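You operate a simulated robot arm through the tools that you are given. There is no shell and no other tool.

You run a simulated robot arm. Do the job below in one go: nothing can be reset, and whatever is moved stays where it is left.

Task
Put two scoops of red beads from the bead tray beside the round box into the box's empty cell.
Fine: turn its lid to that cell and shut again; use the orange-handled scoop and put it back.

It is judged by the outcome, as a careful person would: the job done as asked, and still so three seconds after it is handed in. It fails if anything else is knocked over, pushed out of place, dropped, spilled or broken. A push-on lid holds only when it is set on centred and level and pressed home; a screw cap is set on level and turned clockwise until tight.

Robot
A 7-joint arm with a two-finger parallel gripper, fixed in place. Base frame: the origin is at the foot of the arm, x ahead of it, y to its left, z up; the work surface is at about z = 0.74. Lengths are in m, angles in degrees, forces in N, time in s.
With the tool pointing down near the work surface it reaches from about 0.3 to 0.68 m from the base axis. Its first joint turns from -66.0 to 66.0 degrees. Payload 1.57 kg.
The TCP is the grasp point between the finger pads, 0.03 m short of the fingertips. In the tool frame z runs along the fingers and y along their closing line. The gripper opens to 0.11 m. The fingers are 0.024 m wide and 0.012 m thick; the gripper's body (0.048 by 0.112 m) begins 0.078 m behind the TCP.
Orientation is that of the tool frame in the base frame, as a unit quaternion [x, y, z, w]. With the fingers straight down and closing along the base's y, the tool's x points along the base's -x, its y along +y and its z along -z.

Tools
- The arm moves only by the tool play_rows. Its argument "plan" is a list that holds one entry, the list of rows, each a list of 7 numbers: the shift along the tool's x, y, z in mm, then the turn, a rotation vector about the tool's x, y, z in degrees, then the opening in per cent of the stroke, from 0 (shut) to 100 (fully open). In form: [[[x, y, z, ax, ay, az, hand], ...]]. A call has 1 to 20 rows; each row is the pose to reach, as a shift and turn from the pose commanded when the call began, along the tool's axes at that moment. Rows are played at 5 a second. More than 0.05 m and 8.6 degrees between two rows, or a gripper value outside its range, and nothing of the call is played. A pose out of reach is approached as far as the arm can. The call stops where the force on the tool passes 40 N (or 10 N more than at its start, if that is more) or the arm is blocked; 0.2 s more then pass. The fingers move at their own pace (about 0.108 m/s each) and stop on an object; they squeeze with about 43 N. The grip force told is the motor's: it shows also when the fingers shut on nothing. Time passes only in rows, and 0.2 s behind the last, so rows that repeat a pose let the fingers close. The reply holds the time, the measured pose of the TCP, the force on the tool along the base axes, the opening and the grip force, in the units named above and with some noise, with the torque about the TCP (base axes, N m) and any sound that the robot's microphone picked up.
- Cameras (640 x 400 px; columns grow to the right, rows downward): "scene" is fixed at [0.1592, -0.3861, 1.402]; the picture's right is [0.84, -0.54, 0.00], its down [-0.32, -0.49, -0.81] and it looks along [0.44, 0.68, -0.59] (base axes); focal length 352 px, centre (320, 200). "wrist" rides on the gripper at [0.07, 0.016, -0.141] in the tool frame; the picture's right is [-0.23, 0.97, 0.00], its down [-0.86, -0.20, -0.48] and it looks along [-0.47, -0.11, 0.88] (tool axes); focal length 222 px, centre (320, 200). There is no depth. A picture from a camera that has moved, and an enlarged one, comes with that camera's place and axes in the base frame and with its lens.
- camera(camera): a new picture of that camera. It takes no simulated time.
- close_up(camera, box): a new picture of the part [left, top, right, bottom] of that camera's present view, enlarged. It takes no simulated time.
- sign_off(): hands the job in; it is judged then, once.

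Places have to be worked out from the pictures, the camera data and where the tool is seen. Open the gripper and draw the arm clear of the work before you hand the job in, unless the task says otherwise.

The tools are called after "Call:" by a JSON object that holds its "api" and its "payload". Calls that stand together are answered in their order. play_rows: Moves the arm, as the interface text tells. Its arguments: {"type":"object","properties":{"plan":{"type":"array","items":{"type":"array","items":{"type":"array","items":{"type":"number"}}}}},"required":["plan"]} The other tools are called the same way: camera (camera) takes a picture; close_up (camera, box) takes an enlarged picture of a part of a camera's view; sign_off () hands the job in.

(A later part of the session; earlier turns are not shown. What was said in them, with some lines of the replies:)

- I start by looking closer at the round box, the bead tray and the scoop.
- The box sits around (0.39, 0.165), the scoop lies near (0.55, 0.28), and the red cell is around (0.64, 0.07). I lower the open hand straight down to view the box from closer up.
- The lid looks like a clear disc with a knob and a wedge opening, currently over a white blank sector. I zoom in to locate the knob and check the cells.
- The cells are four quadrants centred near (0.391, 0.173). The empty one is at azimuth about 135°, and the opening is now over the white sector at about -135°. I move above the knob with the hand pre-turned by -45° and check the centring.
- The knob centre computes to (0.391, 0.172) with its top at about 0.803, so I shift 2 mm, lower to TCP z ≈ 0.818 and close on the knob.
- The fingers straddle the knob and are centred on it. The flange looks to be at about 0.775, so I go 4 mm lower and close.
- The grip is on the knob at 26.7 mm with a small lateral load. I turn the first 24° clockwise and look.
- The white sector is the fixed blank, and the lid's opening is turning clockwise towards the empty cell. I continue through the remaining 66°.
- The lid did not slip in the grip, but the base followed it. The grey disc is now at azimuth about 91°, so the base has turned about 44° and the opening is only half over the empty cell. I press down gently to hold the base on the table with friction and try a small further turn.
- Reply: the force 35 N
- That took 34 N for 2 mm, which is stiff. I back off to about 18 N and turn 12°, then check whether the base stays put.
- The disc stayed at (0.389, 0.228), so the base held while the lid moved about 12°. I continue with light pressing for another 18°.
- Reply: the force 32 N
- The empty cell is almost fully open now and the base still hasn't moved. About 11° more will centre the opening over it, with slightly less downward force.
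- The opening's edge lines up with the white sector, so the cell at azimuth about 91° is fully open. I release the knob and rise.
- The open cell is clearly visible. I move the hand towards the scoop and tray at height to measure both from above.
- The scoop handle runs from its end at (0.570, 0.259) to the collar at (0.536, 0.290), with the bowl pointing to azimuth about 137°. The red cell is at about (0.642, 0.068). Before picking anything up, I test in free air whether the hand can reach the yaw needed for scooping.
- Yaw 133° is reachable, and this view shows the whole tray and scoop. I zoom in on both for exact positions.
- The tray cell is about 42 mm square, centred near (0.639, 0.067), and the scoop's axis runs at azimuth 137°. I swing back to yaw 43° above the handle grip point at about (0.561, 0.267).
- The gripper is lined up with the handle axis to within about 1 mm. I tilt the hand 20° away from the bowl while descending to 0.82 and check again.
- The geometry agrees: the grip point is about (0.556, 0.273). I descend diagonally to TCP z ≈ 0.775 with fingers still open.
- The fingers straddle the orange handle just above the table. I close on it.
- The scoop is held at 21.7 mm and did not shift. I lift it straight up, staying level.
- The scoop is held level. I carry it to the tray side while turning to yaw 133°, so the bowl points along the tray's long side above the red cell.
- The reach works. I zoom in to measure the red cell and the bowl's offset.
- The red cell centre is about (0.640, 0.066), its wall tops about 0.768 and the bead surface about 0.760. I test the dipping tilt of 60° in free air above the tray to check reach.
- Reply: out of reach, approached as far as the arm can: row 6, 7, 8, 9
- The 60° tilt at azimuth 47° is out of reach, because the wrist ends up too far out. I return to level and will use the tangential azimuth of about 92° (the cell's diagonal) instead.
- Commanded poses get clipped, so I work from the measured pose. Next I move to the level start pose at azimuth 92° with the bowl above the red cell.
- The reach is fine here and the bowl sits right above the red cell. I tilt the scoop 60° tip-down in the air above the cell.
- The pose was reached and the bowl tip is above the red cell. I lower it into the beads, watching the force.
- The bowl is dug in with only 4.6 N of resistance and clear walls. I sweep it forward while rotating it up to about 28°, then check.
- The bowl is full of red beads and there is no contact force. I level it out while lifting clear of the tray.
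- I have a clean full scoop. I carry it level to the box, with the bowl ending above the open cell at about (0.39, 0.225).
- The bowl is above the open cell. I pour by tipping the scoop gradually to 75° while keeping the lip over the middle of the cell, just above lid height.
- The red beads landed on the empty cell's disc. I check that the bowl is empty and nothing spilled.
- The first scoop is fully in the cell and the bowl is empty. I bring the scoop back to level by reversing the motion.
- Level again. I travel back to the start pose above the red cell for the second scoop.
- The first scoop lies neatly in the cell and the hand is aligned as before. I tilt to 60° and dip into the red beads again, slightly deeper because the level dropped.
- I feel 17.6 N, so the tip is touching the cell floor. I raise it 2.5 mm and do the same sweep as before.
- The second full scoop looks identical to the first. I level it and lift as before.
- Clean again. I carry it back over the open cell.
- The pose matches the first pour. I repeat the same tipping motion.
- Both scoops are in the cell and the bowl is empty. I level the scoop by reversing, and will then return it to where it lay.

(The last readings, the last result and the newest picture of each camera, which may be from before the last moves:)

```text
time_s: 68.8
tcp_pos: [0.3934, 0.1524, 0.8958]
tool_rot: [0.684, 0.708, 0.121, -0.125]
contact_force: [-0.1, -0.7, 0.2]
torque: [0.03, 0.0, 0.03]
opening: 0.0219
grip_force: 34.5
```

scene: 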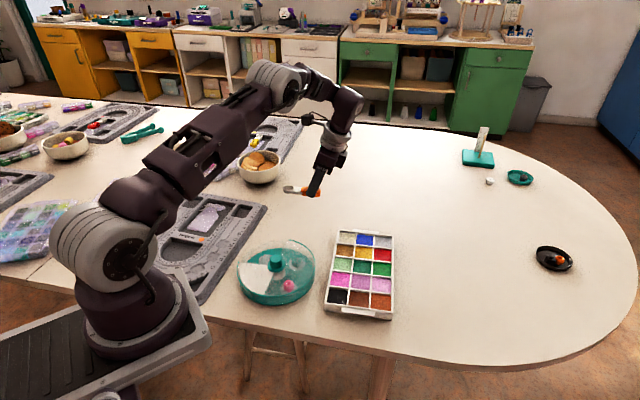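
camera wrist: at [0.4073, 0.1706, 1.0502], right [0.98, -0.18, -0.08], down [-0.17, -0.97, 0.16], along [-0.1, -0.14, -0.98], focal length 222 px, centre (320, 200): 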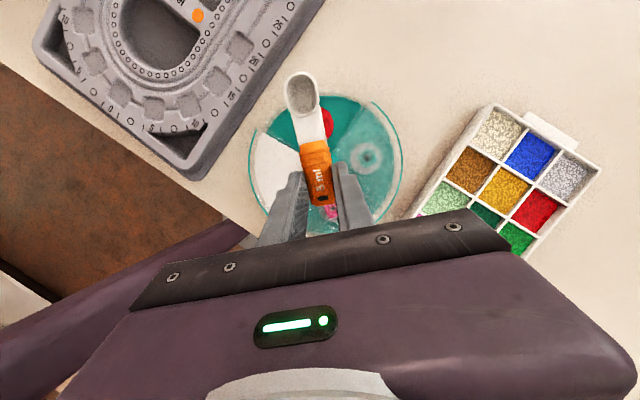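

I return to above the scoop's original resting place with the original heading (azimuth 137°).

Call:
{"api": "play_rows", "payload": {"plan": [[[12.8, 21.5, 4.66, 1.93, 0, -5.28, 5], [25.6, 43, 9.3, 3.85, 0, -10.57, 5], [38.4, 64.5, 14, 5.78, 0, -15.85, 5], [51.2, 86, 18.6, 7.7, 0, -21.13, 5], [64.1, 107.5, 23.3, 9.63, 0, -26.4, 5], [76.9, 129, 28, 11.55, 0, -31.7, 5], [89.7, 150.5, 32.6, 13.48, 0, -36.98, 5], [102.5, 172, 37.3, 15.4, 0, -42.25, 5], [102.5, 172, 37.3, 15.4, 0, -42.25, 5]]]}}

Call:
{"api": "camera", "payload": {"camera": "wrist"}}

Call:
{"api": "close_up", "payload": {"camera": "scene", "box": [250, 140, 370, 220]}}

```text
time_s: 70.8
tcp_pos: [0.5598, 0.2665, 0.8951]
tool_rot: [0.36, 0.917, 0.062, -0.163]
contact_force: [0.4, 0.2, -0.2]
torque: [-0.02, 0.01, 0.03]
opening: 0.0218
grip_force: 34.5
```

```text
taken
camera wrist: at [0.5583, 0.2909, 1.0511], right [0.82, 0.57, -0.08], down [0.57, -0.81, 0.16], along [0.03, -0.17, -0.98], focal length 222 px, centre (320, 200)
```

wrist: 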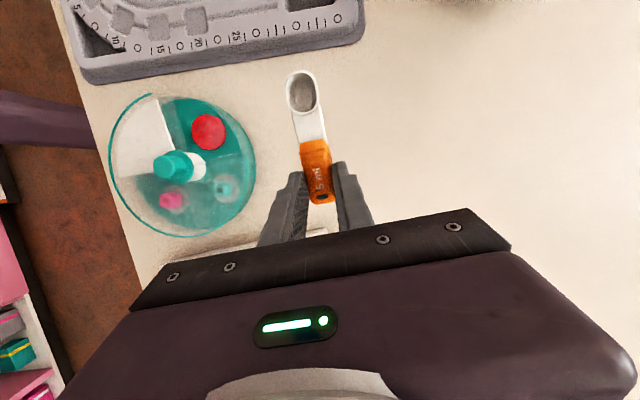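

```text
5.00 times, centred on (310, 180) of scene
camera zoom: at [0.1592, -0.3861, 1.402], right [0.84, -0.54, 0.0], down [-0.32, -0.49, -0.81], along [0.44, 0.68, -0.59], focal length 1757 px, centre (370, 300)
```

zoom: 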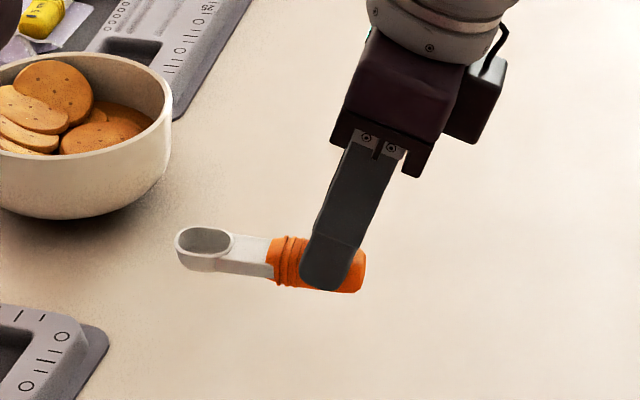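

The hand is back above the spot. The scoop has pitched up about 3–4° in the grip from touching the cell floor, so I correct that tilt and descend to just above the table.

Call:
{"api": "play_rows", "payload": {"plan": [[[-12.3, 1, 38.1, 0, -3.5, 0, 5], [-26, 1, 75.7, 0, -3.5, 0, 5], [-34.5, 1, 99.2, 0, -3.5, 0, 5], [-36.9, 1, 105.8, 0, -3.5, 0, 5], [-37.6, 1, 107.7, 0, -3.5, 0, 5], [-37.6, 1, 107.7, 0, -3.5, 0, 5]]]}}

Call:
{"api": "close_up", "payload": {"camera": "scene", "box": [260, 180, 360, 250]}}

Call:
{"api": "close_up", "payload": {"camera": "wrist", "box": [240, 90, 400, 210]}}

```text
time_s: 72.2
tcp_pos: [0.5605, 0.2708, 0.7818]
tool_rot: [0.362, 0.921, 0.051, -0.133]
contact_force: [-0.4, -1.0, 8.2]
torque: [0.45, 0.6, 0.05]
opening: 0.0217
grip_force: 35.3
```

```text
5.71 times, centred on (310, 215) of scene
camera zoom: at [0.159, -0.3862, 1.4019], right [0.84, -0.54, 0.0], down [-0.32, -0.49, -0.81], along [0.44, 0.68, -0.59], focal length 2008 px, centre (377, 114)
```

zoom: 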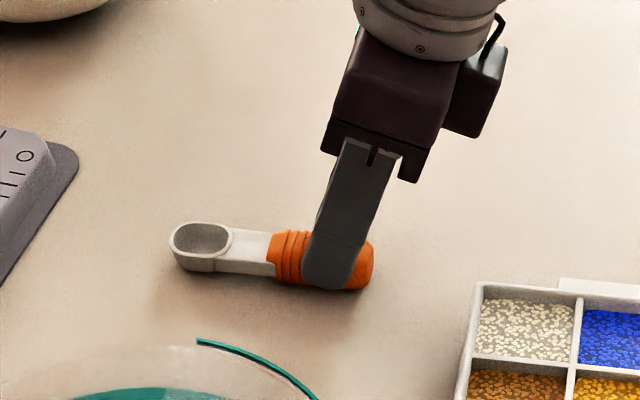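

```text
3.33 times, centred on (320, 150) of wrist
camera zoom: at [0.5512, 0.2997, 0.936], right [0.82, 0.56, -0.06], down [0.56, -0.8, 0.22], along [0.07, -0.21, -0.97], focal length 740 px, centre (320, 367)
```

zoom: 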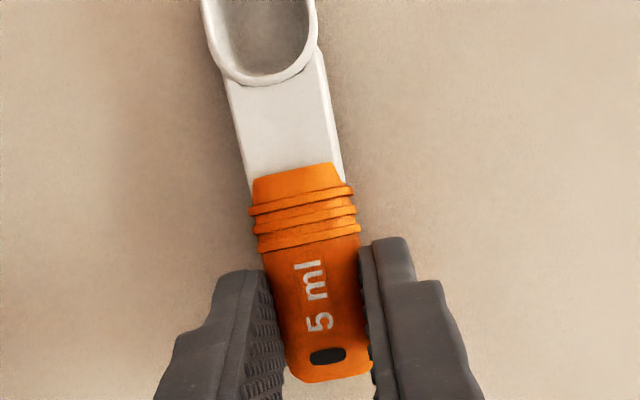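

The bowl tip is touching (8 N), and the TCP is about 3 mm forward and 1.5 mm sideways of the pick spot. I look closely at the scoop's level before lifting slightly to correct.

Call:
{"api": "close_up", "payload": {"camera": "scene", "box": [284, 210, 332, 240]}}

```text
13.33 times, centred on (308, 225) of scene
camera zoom: at [0.159, -0.3862, 1.4019], right [0.84, -0.54, 0.0], down [-0.32, -0.49, -0.81], along [0.44, 0.68, -0.59], focal length 4686 px, centre (480, -133)
```

zoom: 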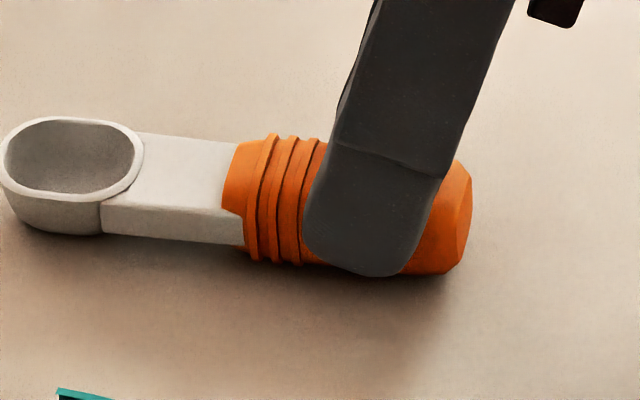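

The slopes match the original view, so the scoop is level, but it sits about 4 mm forward and 2 mm sideways of where it lay. I lift 3 mm, shift back, and set it down.

Call:
{"api": "play_rows", "payload": {"plan": [[[0.9, 0, -2.9, 0, 0, 0, 5], [-1.2, -1.2, -3.5, 0, 0, 0, 5], [-3.3, -2.3, -4.1, 0, 0, 0, 5], [-3.8, -2.3, -2.7, 0, 0, 0, 5], [-4.2, -2.3, -1.3, 0, 0, 0, 5], [-4.2, -2.3, -1.3, 0, 0, 0, 5]]]}}

Call:
{"api": "close_up", "payload": {"camera": "scene", "box": [270, 205, 340, 245]}}

```text
time_s: 73.6
tcp_pos: [0.5605, 0.2647, 0.7818]
tool_rot: [0.363, 0.921, 0.053, -0.133]
contact_force: [0.4, -0.6, 4.4]
torque: [0.21, 0.35, 0.03]
opening: 0.0219
grip_force: 34.5
```

```text
9.14 times, centred on (305, 225) of scene
camera zoom: at [0.1591, -0.3862, 1.4019], right [0.84, -0.54, 0.0], down [-0.32, -0.49, -0.81], along [0.44, 0.68, -0.59], focal length 3213 px, centre (457, -29)
```

zoom: 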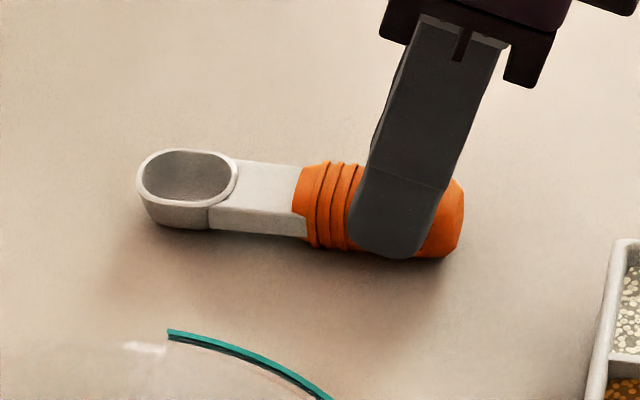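

The scoop now matches its original place in the picture. I release it gently.

Call:
{"api": "play_rows", "payload": {"plan": [[[0, 0, 0, 0, 0, 0, 21], [0, 0, 0, 0, 0, 0, 25], [0, 0, 0, 0, 0, 0, 40], [0, 0, 0, 0, 0, 0, 60], [0, 0, 0, 0, 0, 0, 60]]]}}

Call:
{"api": "close_up", "payload": {"camera": "scene", "box": [270, 205, 340, 245]}}

Call:
{"api": "close_up", "payload": {"camera": "wrist", "box": [240, 90, 400, 210]}}

```text
time_s: 74.8
tcp_pos: [0.5614, 0.2657, 0.7813]
tool_rot: [0.364, 0.92, 0.053, -0.133]
contact_force: [0.0, 0.1, 0.6]
torque: [-0.02, -0.02, -0.01]
opening: 0.066
grip_force: 0.0
```

```text
9.14 times, centred on (305, 225) of scene
camera zoom: at [0.1592, -0.3861, 1.402], right [0.84, -0.54, 0.0], down [-0.32, -0.49, -0.81], along [0.44, 0.68, -0.59], focal length 3213 px, centre (457, -29)
```

zoom: 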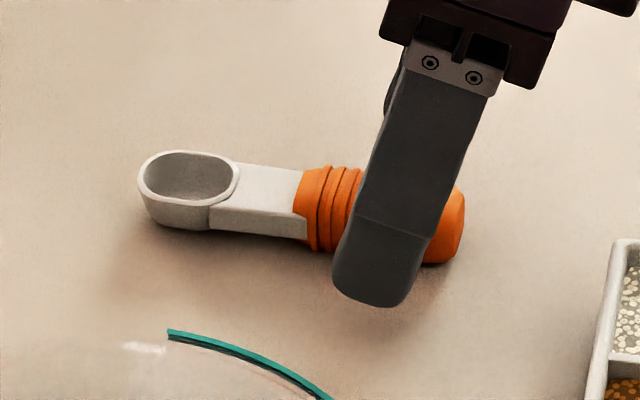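

```text
3.33 times, centred on (320, 150) of wrist
camera zoom: at [0.5528, 0.2952, 0.9357], right [0.82, 0.56, -0.06], down [0.56, -0.8, 0.22], along [0.07, -0.21, -0.97], focal length 740 px, centre (320, 367)
```

zoom: 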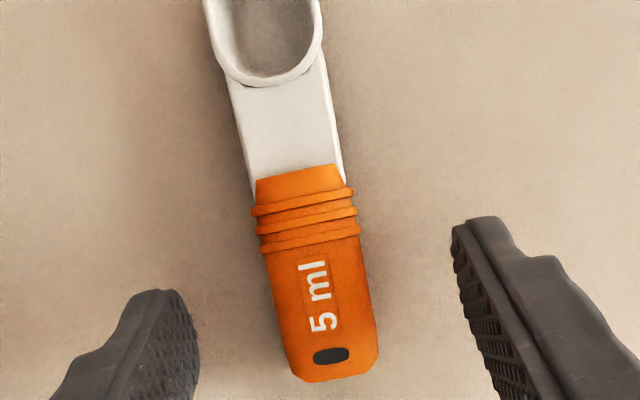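

The scoop is back in place. I withdraw along the finger axis, then straighten the hand.

Call:
{"api": "play_rows", "payload": {"plan": [[[0, 0, -20, 0, 0, 0, 60], [0, 0, -50, 0, 0, 0, 60], [0, 0, -90, 0, 0, 0, 60], [0, 0, -130, 0, 0, 0, 60], [0, 0, -130, 0, -8.2, 0, 60], [0, 0, -130, 0, -16.4, 0, 60], [0, 0, -130, 0, -16.4, 0, 60]]]}}

Call:
{"api": "camera", "payload": {"camera": "wrist"}}

Call:
{"api": "camera", "payload": {"camera": "scene"}}

```text
time_s: 76.4
tcp_pos: [0.5886, 0.2375, 0.9062]
tool_rot: [0.368, 0.93, 0.0, 0.0]
contact_force: [-0.6, -0.3, -1.2]
torque: [0.02, -0.01, 0.01]
opening: 0.0659
grip_force: 0.0
```

```text
taken
camera wrist: at [0.5486, 0.299, 1.0464], right [0.83, 0.56, 0.0], down [0.49, -0.73, 0.48], along [0.27, -0.4, -0.88], focal length 222 px, centre (320, 200)
```

wrist: 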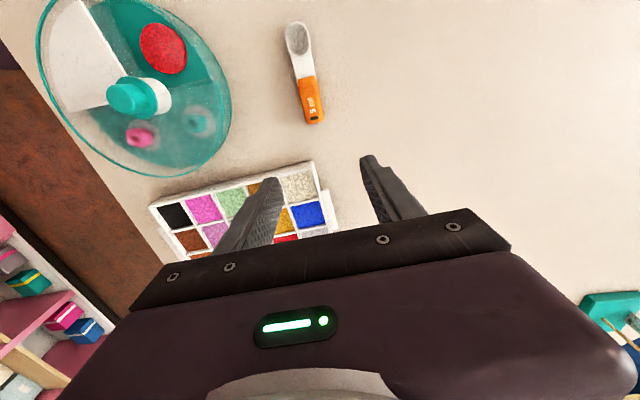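

```text
taken
```

scene: 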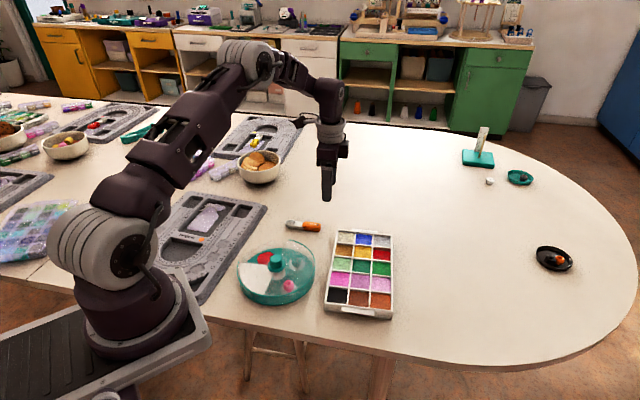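

I move above the knob with yaw 86°, the same finger orientation at which I released it.

Call:
{"api": "play_rows", "payload": {"plan": [[[16.5, -30.6, 6, 0, 0, 7.2, 55], [33, -61.2, 12, 0, 0, 14.4, 50], [49.5, -91.8, 18, 0, 0, 21.6, 50], [66, -122.3, 24, 0, 0, 28.8, 50], [82.4, -152.9, 30, 0, 0, 36, 50], [98.9, -183.5, 36, 0, 0, 43, 50], [98.9, -183.5, 36, 0, 0, 43, 50]]]}}

Call:
{"api": "camera", "payload": {"camera": "wrist"}}

Call:
{"api": "close_up", "payload": {"camera": "wrist", "box": [260, 130, 380, 210]}}

```text
time_s: 78.0
tcp_pos: [0.3907, 0.1738, 0.8702]
tool_rot: [0.683, 0.731, -0.001, -0.001]
contact_force: [-0.2, 0.3, 0.6]
torque: [0.0, 0.0, 0.01]
opening: 0.0548
grip_force: 0.0
```

```text
taken
camera wrist: at [0.4022, 0.2442, 1.0116], right [0.99, -0.16, 0.0], down [-0.14, -0.87, 0.48], along [-0.08, -0.47, -0.88], focal length 222 px, centre (320, 200)
```

wrist: 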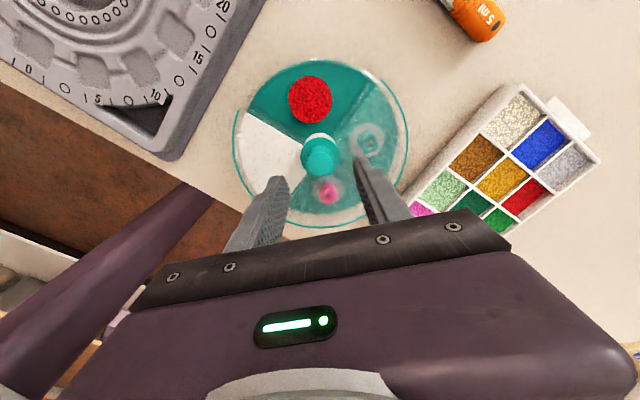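

```text
5.00 times, centred on (320, 170) of wrist
camera zoom: at [0.4022, 0.2442, 1.0116], right [0.99, -0.16, 0.0], down [-0.14, -0.87, 0.48], along [-0.08, -0.47, -0.88], focal length 1111 px, centre (320, 350)
```

zoom: 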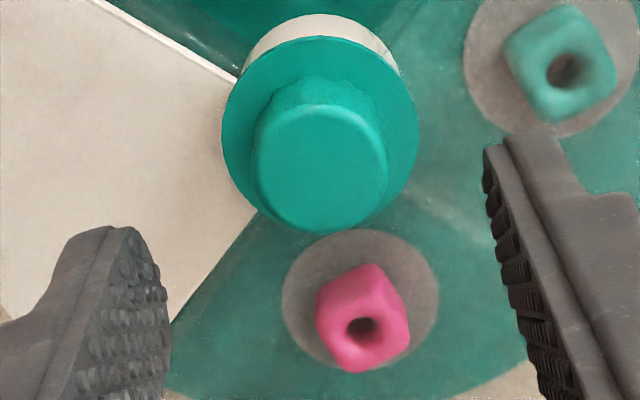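

The knob is at (0.3906, 0.171), so I shift 2 mm, lower to z ≈ 0.814 and grip it.

Call:
{"api": "play_rows", "payload": {"plan": [[[-2, 0, 20, 0, 0, 0, 50], [-2, 0, 40, 0, 0, 0, 50], [-2, 0, 52, 0, 0, 0, 50], [-2, 0, 56, 0, 0, 0, 50], [-2, 0, 56, 0, 0, 0, 20], [-2, 0, 56, 0, 0, 0, 5], [-2, 0, 56, 0, 0, 0, 5], [-2, 0, 56, 0, 0, 0, 5]]]}}

Call:
{"api": "close_up", "payload": {"camera": "wrist", "box": [200, 40, 440, 240]}}

```text
time_s: 79.8
tcp_pos: [0.3912, 0.1712, 0.8138]
tool_rot: [0.683, 0.731, 0.001, -0.001]
contact_force: [1.0, -0.2, -0.2]
torque: [0.04, -0.02, 0.0]
opening: 0.0268
grip_force: 37.3
```

```text
2.00 times, centred on (320, 140) of wrist
camera zoom: at [0.4026, 0.2419, 0.9546], right [0.99, -0.16, 0.0], down [-0.14, -0.87, 0.48], along [-0.08, -0.47, -0.88], focal length 444 px, centre (320, 320)
```

zoom: 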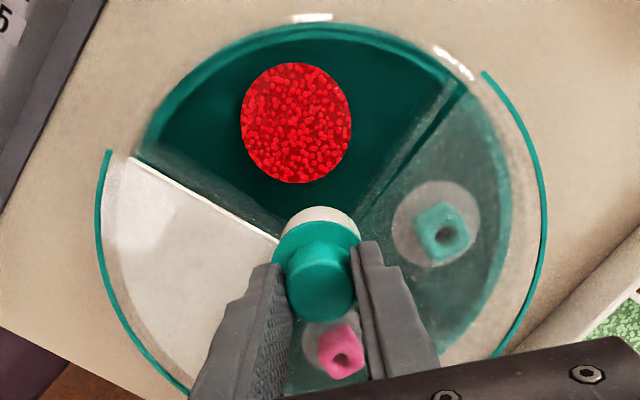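

The knob is gripped with no side load. I turn back counter-clockwise 30° without pressing and see whether the base follows.

Call:
{"api": "play_rows", "payload": {"plan": [[[0, 0, 0, 0, 0, -6, 5], [0, 0, 0, 0, 0, -12, 5], [0, 0, 0, 0, 0, -18, 5], [0, 0, 0, 0, 0, -24, 5], [0, 0, 0, 0, 0, -30, 5]]]}}

Call:
{"api": "close_up", "payload": {"camera": "wrist", "box": [200, 40, 440, 240]}}

```text
time_s: 81.0
tcp_pos: [0.391, 0.1713, 0.8139]
tool_rot: [0.469, 0.883, 0.0, -0.001]
contact_force: [-2.1, -0.1, 3.6]
torque: [-0.23, 0.0, -0.01]
opening: 0.0268
grip_force: 37.4
```

```text
2.00 times, centred on (320, 140) of wrist
camera zoom: at [0.3653, 0.2378, 0.9546], right [0.93, 0.36, 0.0], down [0.31, -0.82, 0.48], along [0.17, -0.45, -0.88], focal length 444 px, centre (320, 320)
```

zoom: 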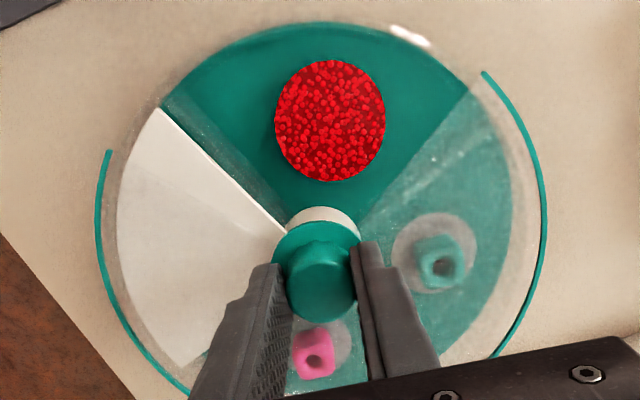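

The base followed about 16°, back towards its original orientation, and the lid moved about 14° relative to it. I continue turning.

Call:
{"api": "play_rows", "payload": {"plan": [[[0, 0, 0, 0, 0, -6, 5], [0, 0, 0, 0, 0, -12, 5], [0, 0, 0, 0, 0, -18, 5], [0, 0, 0, 0, 0, -24, 5], [0, 0, 0, 0, 0, -30, 5]]]}}

Call:
{"api": "close_up", "payload": {"camera": "wrist", "box": [200, 40, 440, 240]}}

```text
time_s: 82.2
tcp_pos: [0.3904, 0.171, 0.8131]
tool_rot: [0.225, 0.974, 0.0, -0.001]
contact_force: [-0.5, 0.1, 0.4]
torque: [-0.04, -0.03, -0.03]
opening: 0.0267
grip_force: 36.9
```

```text
2.00 times, centred on (320, 140) of wrist
camera zoom: at [0.3355, 0.2164, 0.9547], right [0.63, 0.78, 0.0], down [0.68, -0.55, 0.48], along [0.37, -0.3, -0.88], focal length 444 px, centre (320, 320)
```

zoom: 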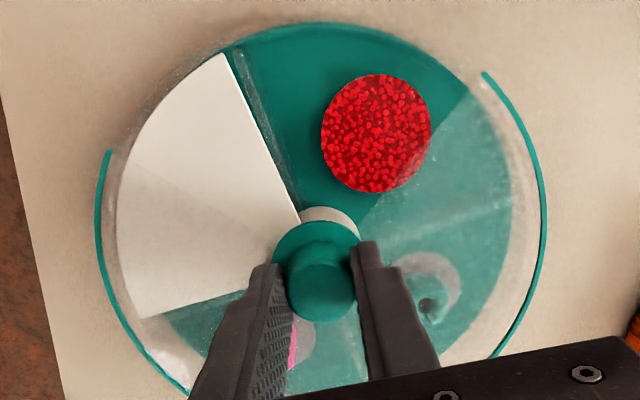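

The base is now at 116° (its original was 135°). I continue with another 30°.

Call:
{"api": "play_rows", "payload": {"plan": [[[0, 0, 0, 0, 0, -6, 5], [0, 0, 0, 0, 0, -12, 5], [0, 0, 0, 0, 0, -18, 5], [0, 0, 0, 0, 0, -24, 5], [0, 0, 0, 0, 0, -30, 5]]]}}

Call:
{"api": "close_up", "payload": {"camera": "wrist", "box": [200, 40, 440, 240]}}

```text
time_s: 83.4
tcp_pos: [0.392, 0.1714, 0.8148]
tool_rot: [-0.036, 0.999, 0.001, -0.002]
contact_force: [0.2, -0.1, 0.2]
torque: [0.04, -0.01, 0.0]
opening: 0.0265
grip_force: 36.9
```

```text
2.00 times, centred on (320, 140) of wrist
camera zoom: at [0.3204, 0.1823, 0.955], right [0.16, 0.99, 0.0], down [0.87, -0.14, 0.48], along [0.47, -0.07, -0.88], focal length 444 px, centre (320, 320)
```

zoom: 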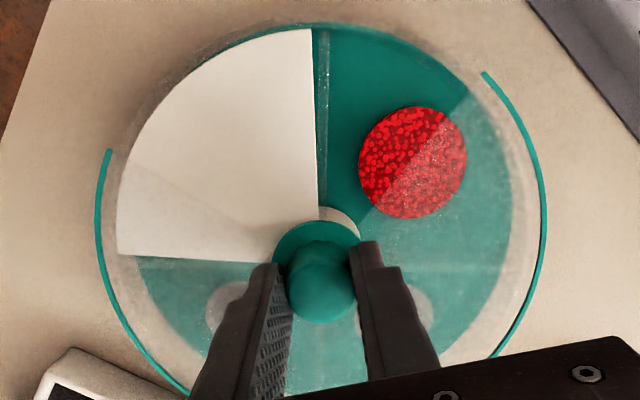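

The base is at 125° and the lid has about 34° relative turn to go. I continue with 24° more.

Call:
{"api": "play_rows", "payload": {"plan": [[[0, 0, 0, 0, 0, -6, 5], [0, 0, 0, 0, 0, -12, 5], [0, 0, 0, 0, 0, -18, 5], [0, 0, 0, 0, 0, -24, 5]]]}}

Call:
{"api": "close_up", "payload": {"camera": "wrist", "box": [200, 40, 440, 240]}}

```text
time_s: 84.4
tcp_pos: [0.3904, 0.1706, 0.8145]
tool_rot: [-0.242, 0.97, 0.001, -0.001]
contact_force: [0.6, -3.0, 1.6]
torque: [-0.19, 0.11, -0.02]
opening: 0.0269
grip_force: 37.9
```

```text
2.00 times, centred on (320, 140) of wrist
camera zoom: at [0.3218, 0.1525, 0.9547], right [-0.26, 0.97, 0.0], down [0.85, 0.23, 0.48], along [0.46, 0.12, -0.88], focal length 444 px, centre (320, 320)
```

zoom: 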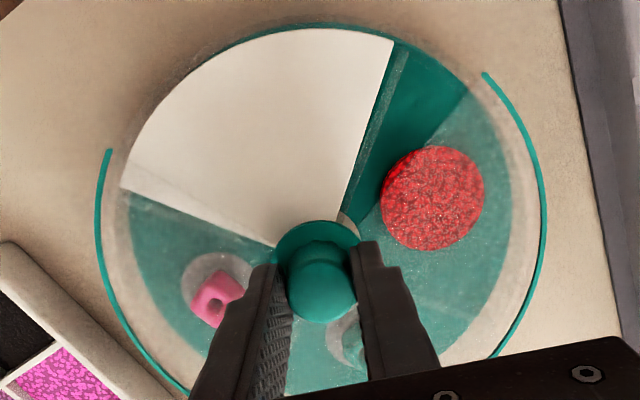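

About 14° relative remains to reach the closed alignment seen at the start. I turn 14° more.

Call:
{"api": "play_rows", "payload": {"plan": [[[0, 0, 0, 0, 0, -5, 5], [0, 0, 0, 0, 0, -10, 5], [0, 0, 0, 0, 0, -14, 5], [0, 0, 0, 0, 0, -14, 5]]]}}

Call:
{"api": "close_up", "payload": {"camera": "wrist", "box": [200, 40, 440, 240]}}

Call:
{"api": "close_up", "payload": {"camera": "wrist", "box": [260, 100, 380, 210]}}

```text
time_s: 85.4
tcp_pos: [0.3912, 0.1714, 0.8145]
tool_rot: [-0.358, 0.934, 0.0, -0.001]
contact_force: [2.8, -5.9, 7.0]
torque: [-0.25, -0.03, 0.0]
opening: 0.027
grip_force: 37.5
```

```text
2.00 times, centred on (320, 140) of wrist
camera zoom: at [0.3283, 0.1362, 0.9546], right [-0.48, 0.88, 0.0], down [0.77, 0.42, 0.48], along [0.42, 0.23, -0.88], focal length 444 px, centre (320, 320)
```

zoom: 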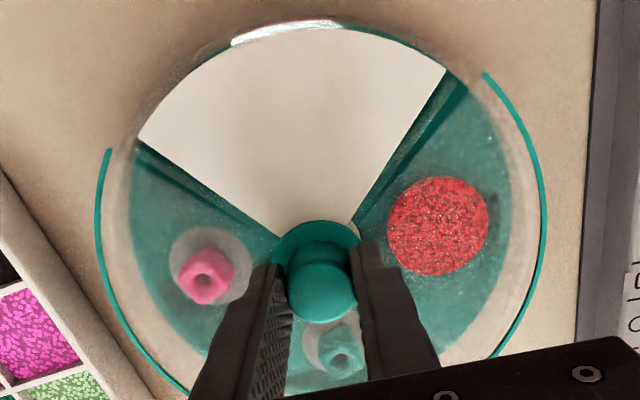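

```text
3.64 times, centred on (320, 155) of wrist
camera zoom: at [0.3283, 0.1362, 0.9546], right [-0.48, 0.88, 0.0], down [0.77, 0.42, 0.48], along [0.42, 0.23, -0.88], focal length 808 px, centre (320, 364)
```

zoom: 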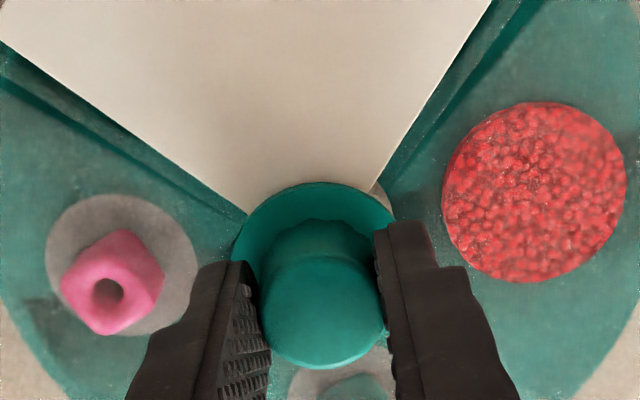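

The white sector is centred in the opening with equal margins on both sides. I release, rise, and go back to my earlier viewing pose to compare with the initial picture.

Call:
{"api": "play_rows", "payload": {"plan": [[[0, 0, 0, 0, 0, 0, 30], [0, 0, 0, 0, 0, 0, 60], [0, 0, 0, 0, 0, 0, 60], [0, 0, -20, 0, 0, 0, 60], [0, 0, -50, 0, 0, 0, 60], [0, 0, -90, 0, 0, 0, 80]]]}}

Call:
{"api": "close_up", "payload": {"camera": "scene", "box": [230, 225, 330, 310]}}

Call:
{"api": "camera", "payload": {"camera": "wrist"}}

```text
time_s: 86.8
tcp_pos: [0.3916, 0.1706, 0.9055]
tool_rot: [-0.358, 0.934, 0.0, -0.001]
contact_force: [-0.1, -0.3, -0.4]
torque: [0.01, -0.01, 0.01]
opening: 0.088
grip_force: 0.0
```

```text
4.71 times, centred on (280, 268) of scene
camera zoom: at [0.1592, -0.3861, 1.402], right [0.84, -0.54, 0.0], down [-0.32, -0.49, -0.81], along [0.44, 0.68, -0.59], focal length 1654 px, centre (508, -118)
```

zoom: 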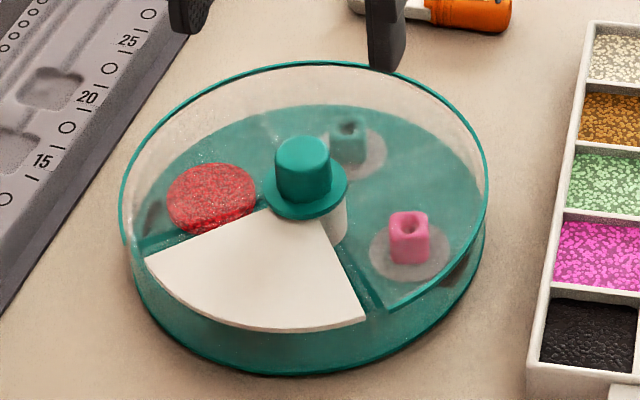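

```text
taken
camera wrist: at [0.3283, 0.1363, 1.0452], right [-0.48, 0.88, 0.0], down [0.77, 0.42, 0.48], along [0.42, 0.23, -0.88], focal length 222 px, centre (320, 200)
```

wrist: 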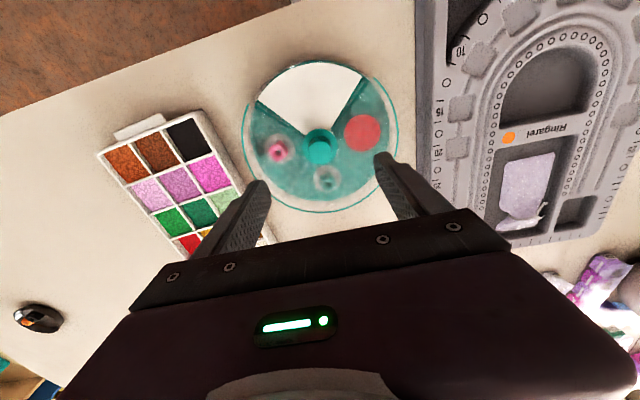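

Scene view shows the lid essentially as at the start. I zoom in on both edges of the white sector to check that the lid's opening is centred on it.

Call:
{"api": "close_up", "payload": {"camera": "wrist", "box": [230, 50, 410, 220]}}

Call:
{"api": "close_up", "payload": {"camera": "scene", "box": [240, 255, 320, 305]}}

```text
2.35 times, centred on (320, 135) of wrist
camera zoom: at [0.3283, 0.1363, 1.0452], right [-0.48, 0.88, 0.0], down [0.77, 0.42, 0.48], along [0.42, 0.23, -0.88], focal length 523 px, centre (320, 353)
```

zoom: 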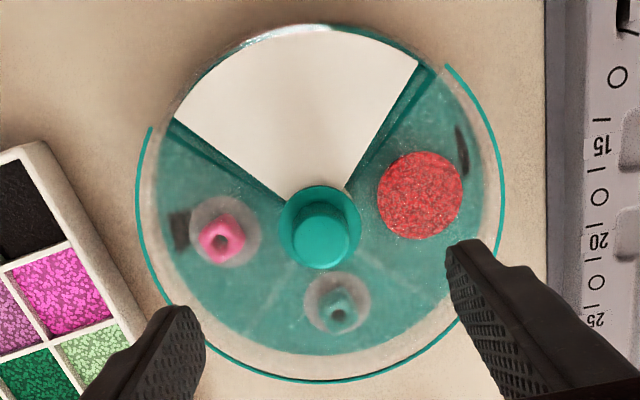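

```text
8.00 times, centred on (280, 280) of scene
camera zoom: at [0.1592, -0.3861, 1.402], right [0.84, -0.54, 0.0], down [-0.32, -0.49, -0.81], along [0.44, 0.68, -0.59], focal length 2812 px, centre (640, -440)
```

zoom: 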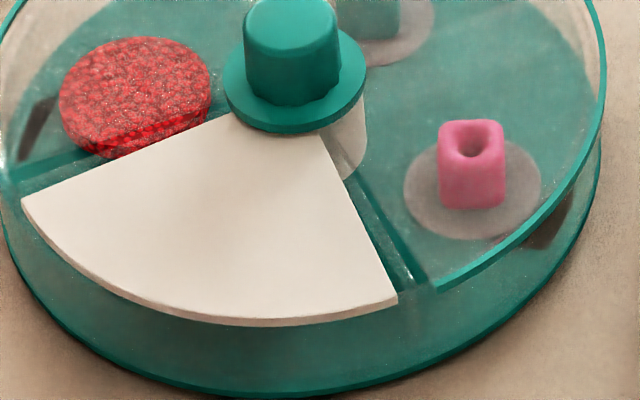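

The opening is centred on the white sector to within about 1°, like at the start, so the box is shut. I draw the arm up and clear, then do a final check for spills.

Call:
{"api": "play_rows", "payload": {"plan": [[[0, 0, -40, 0, 0, 0, 90], [0, 0, -80, 0, 0, 0, 100], [10, 12, -110, 0, 0, 8, 100], [20, 24, -135, 0, 0, 16, 100], [30, 36, -155, 0, 0, 24, 100], [42, 48, -175, 0, 0, 32, 100], [53, 61, -185, 0, 0, 40, 100], [53, 61, -185, 0, 0, 40, 100]]]}}

Call:
{"api": "camera", "payload": {"camera": "scene"}}

Call:
{"api": "close_up", "payload": {"camera": "scene", "box": [220, 200, 420, 325]}}

Call:
{"api": "close_up", "payload": {"camera": "wrist", "box": [220, 90, 440, 250]}}

Call:
{"api": "close_up", "payload": {"camera": "scene", "box": [270, 205, 340, 245]}}

```text
time_s: 88.6
tcp_pos: [0.3104, 0.1813, 1.0883]
tool_rot: [-0.016, 1.0, 0.001, -0.001]
contact_force: [-0.2, 0.8, -0.2]
torque: [0.01, -0.01, 0.02]
opening: 0.1101
grip_force: 0.0
```

```text
taken
```

scene: 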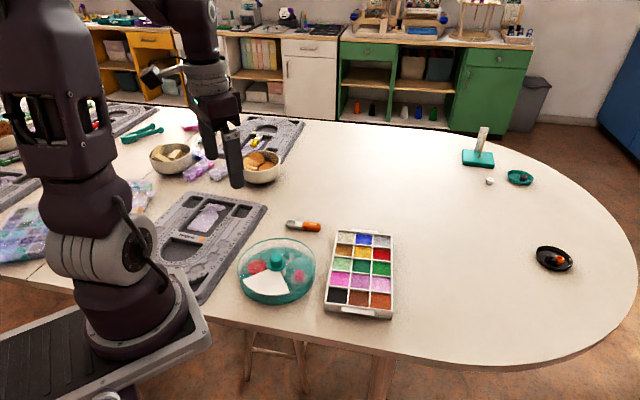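

```text
3.20 times, centred on (320, 262) of scene
camera zoom: at [0.1592, -0.3861, 1.402], right [0.84, -0.54, 0.0], down [-0.32, -0.49, -0.81], along [0.44, 0.68, -0.59], focal length 1125 px, centre (320, 0)
```

zoom: 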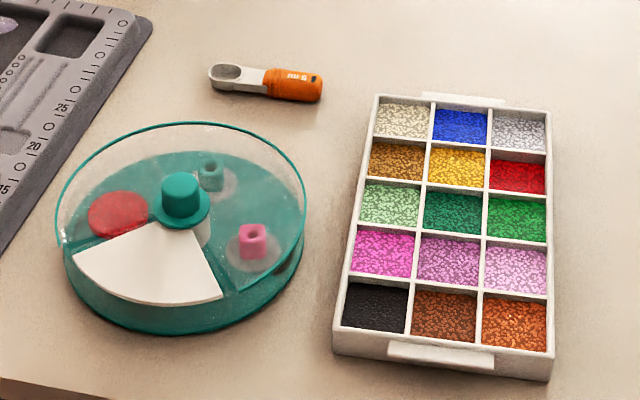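

```text
2.50 times, centred on (330, 170) of wrist
camera zoom: at [0.2408, 0.1951, 1.2295], right [0.2, 0.98, 0.0], down [0.86, -0.17, 0.48], along [0.47, -0.09, -0.88], focal length 555 px, centre (295, 275)
```

zoom: 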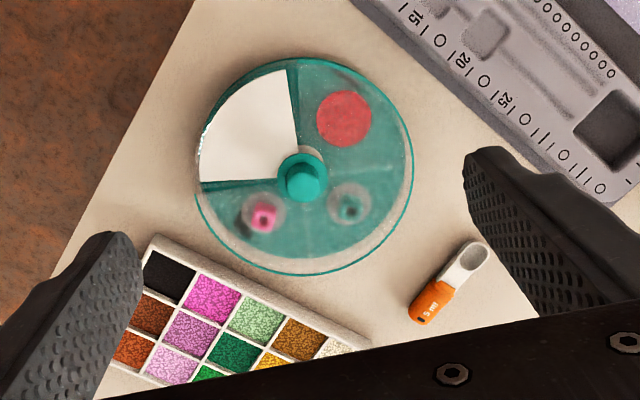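

```text
9.14 times, centred on (305, 225) of scene
camera zoom: at [0.1592, -0.3861, 1.402], right [0.84, -0.54, 0.0], down [-0.32, -0.49, -0.81], along [0.44, 0.68, -0.59], focal length 3213 px, centre (457, -29)
```

zoom: 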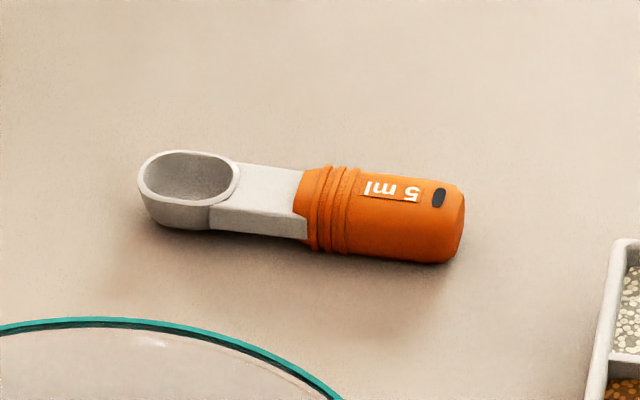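

Everything matches the start state. The red beads are under the closed lid, the scoop is back in its place, the tray is tidy and there are no stray beads. The arm is clear with the gripper open, so I hand the job in.

Call:
{"api": "sign_off", "payload": {}}

```text
The job is handed in.
```

I put two full scoops of red beads into the round box's empty cell. I then shut the lid and put the orange-handled scoop back where it lay. In the final pictures there are no stray beads, nothing is knocked over, and the arm is clear with the gripper open.

- **Box angle:** the base turned with the lid at first. I turned most of that back, and the box now sits about 4° off its original angle, still centred in the same spot.
- **Lid:** by the pictures, the opening is centred over the white blank section to within about 1–2°, much as it was at the start. No click was reported when it closed.
- **Tray:** on the second scoop the tip pressed lightly on the floor of the red cell. The tray may have moved about 1 mm.
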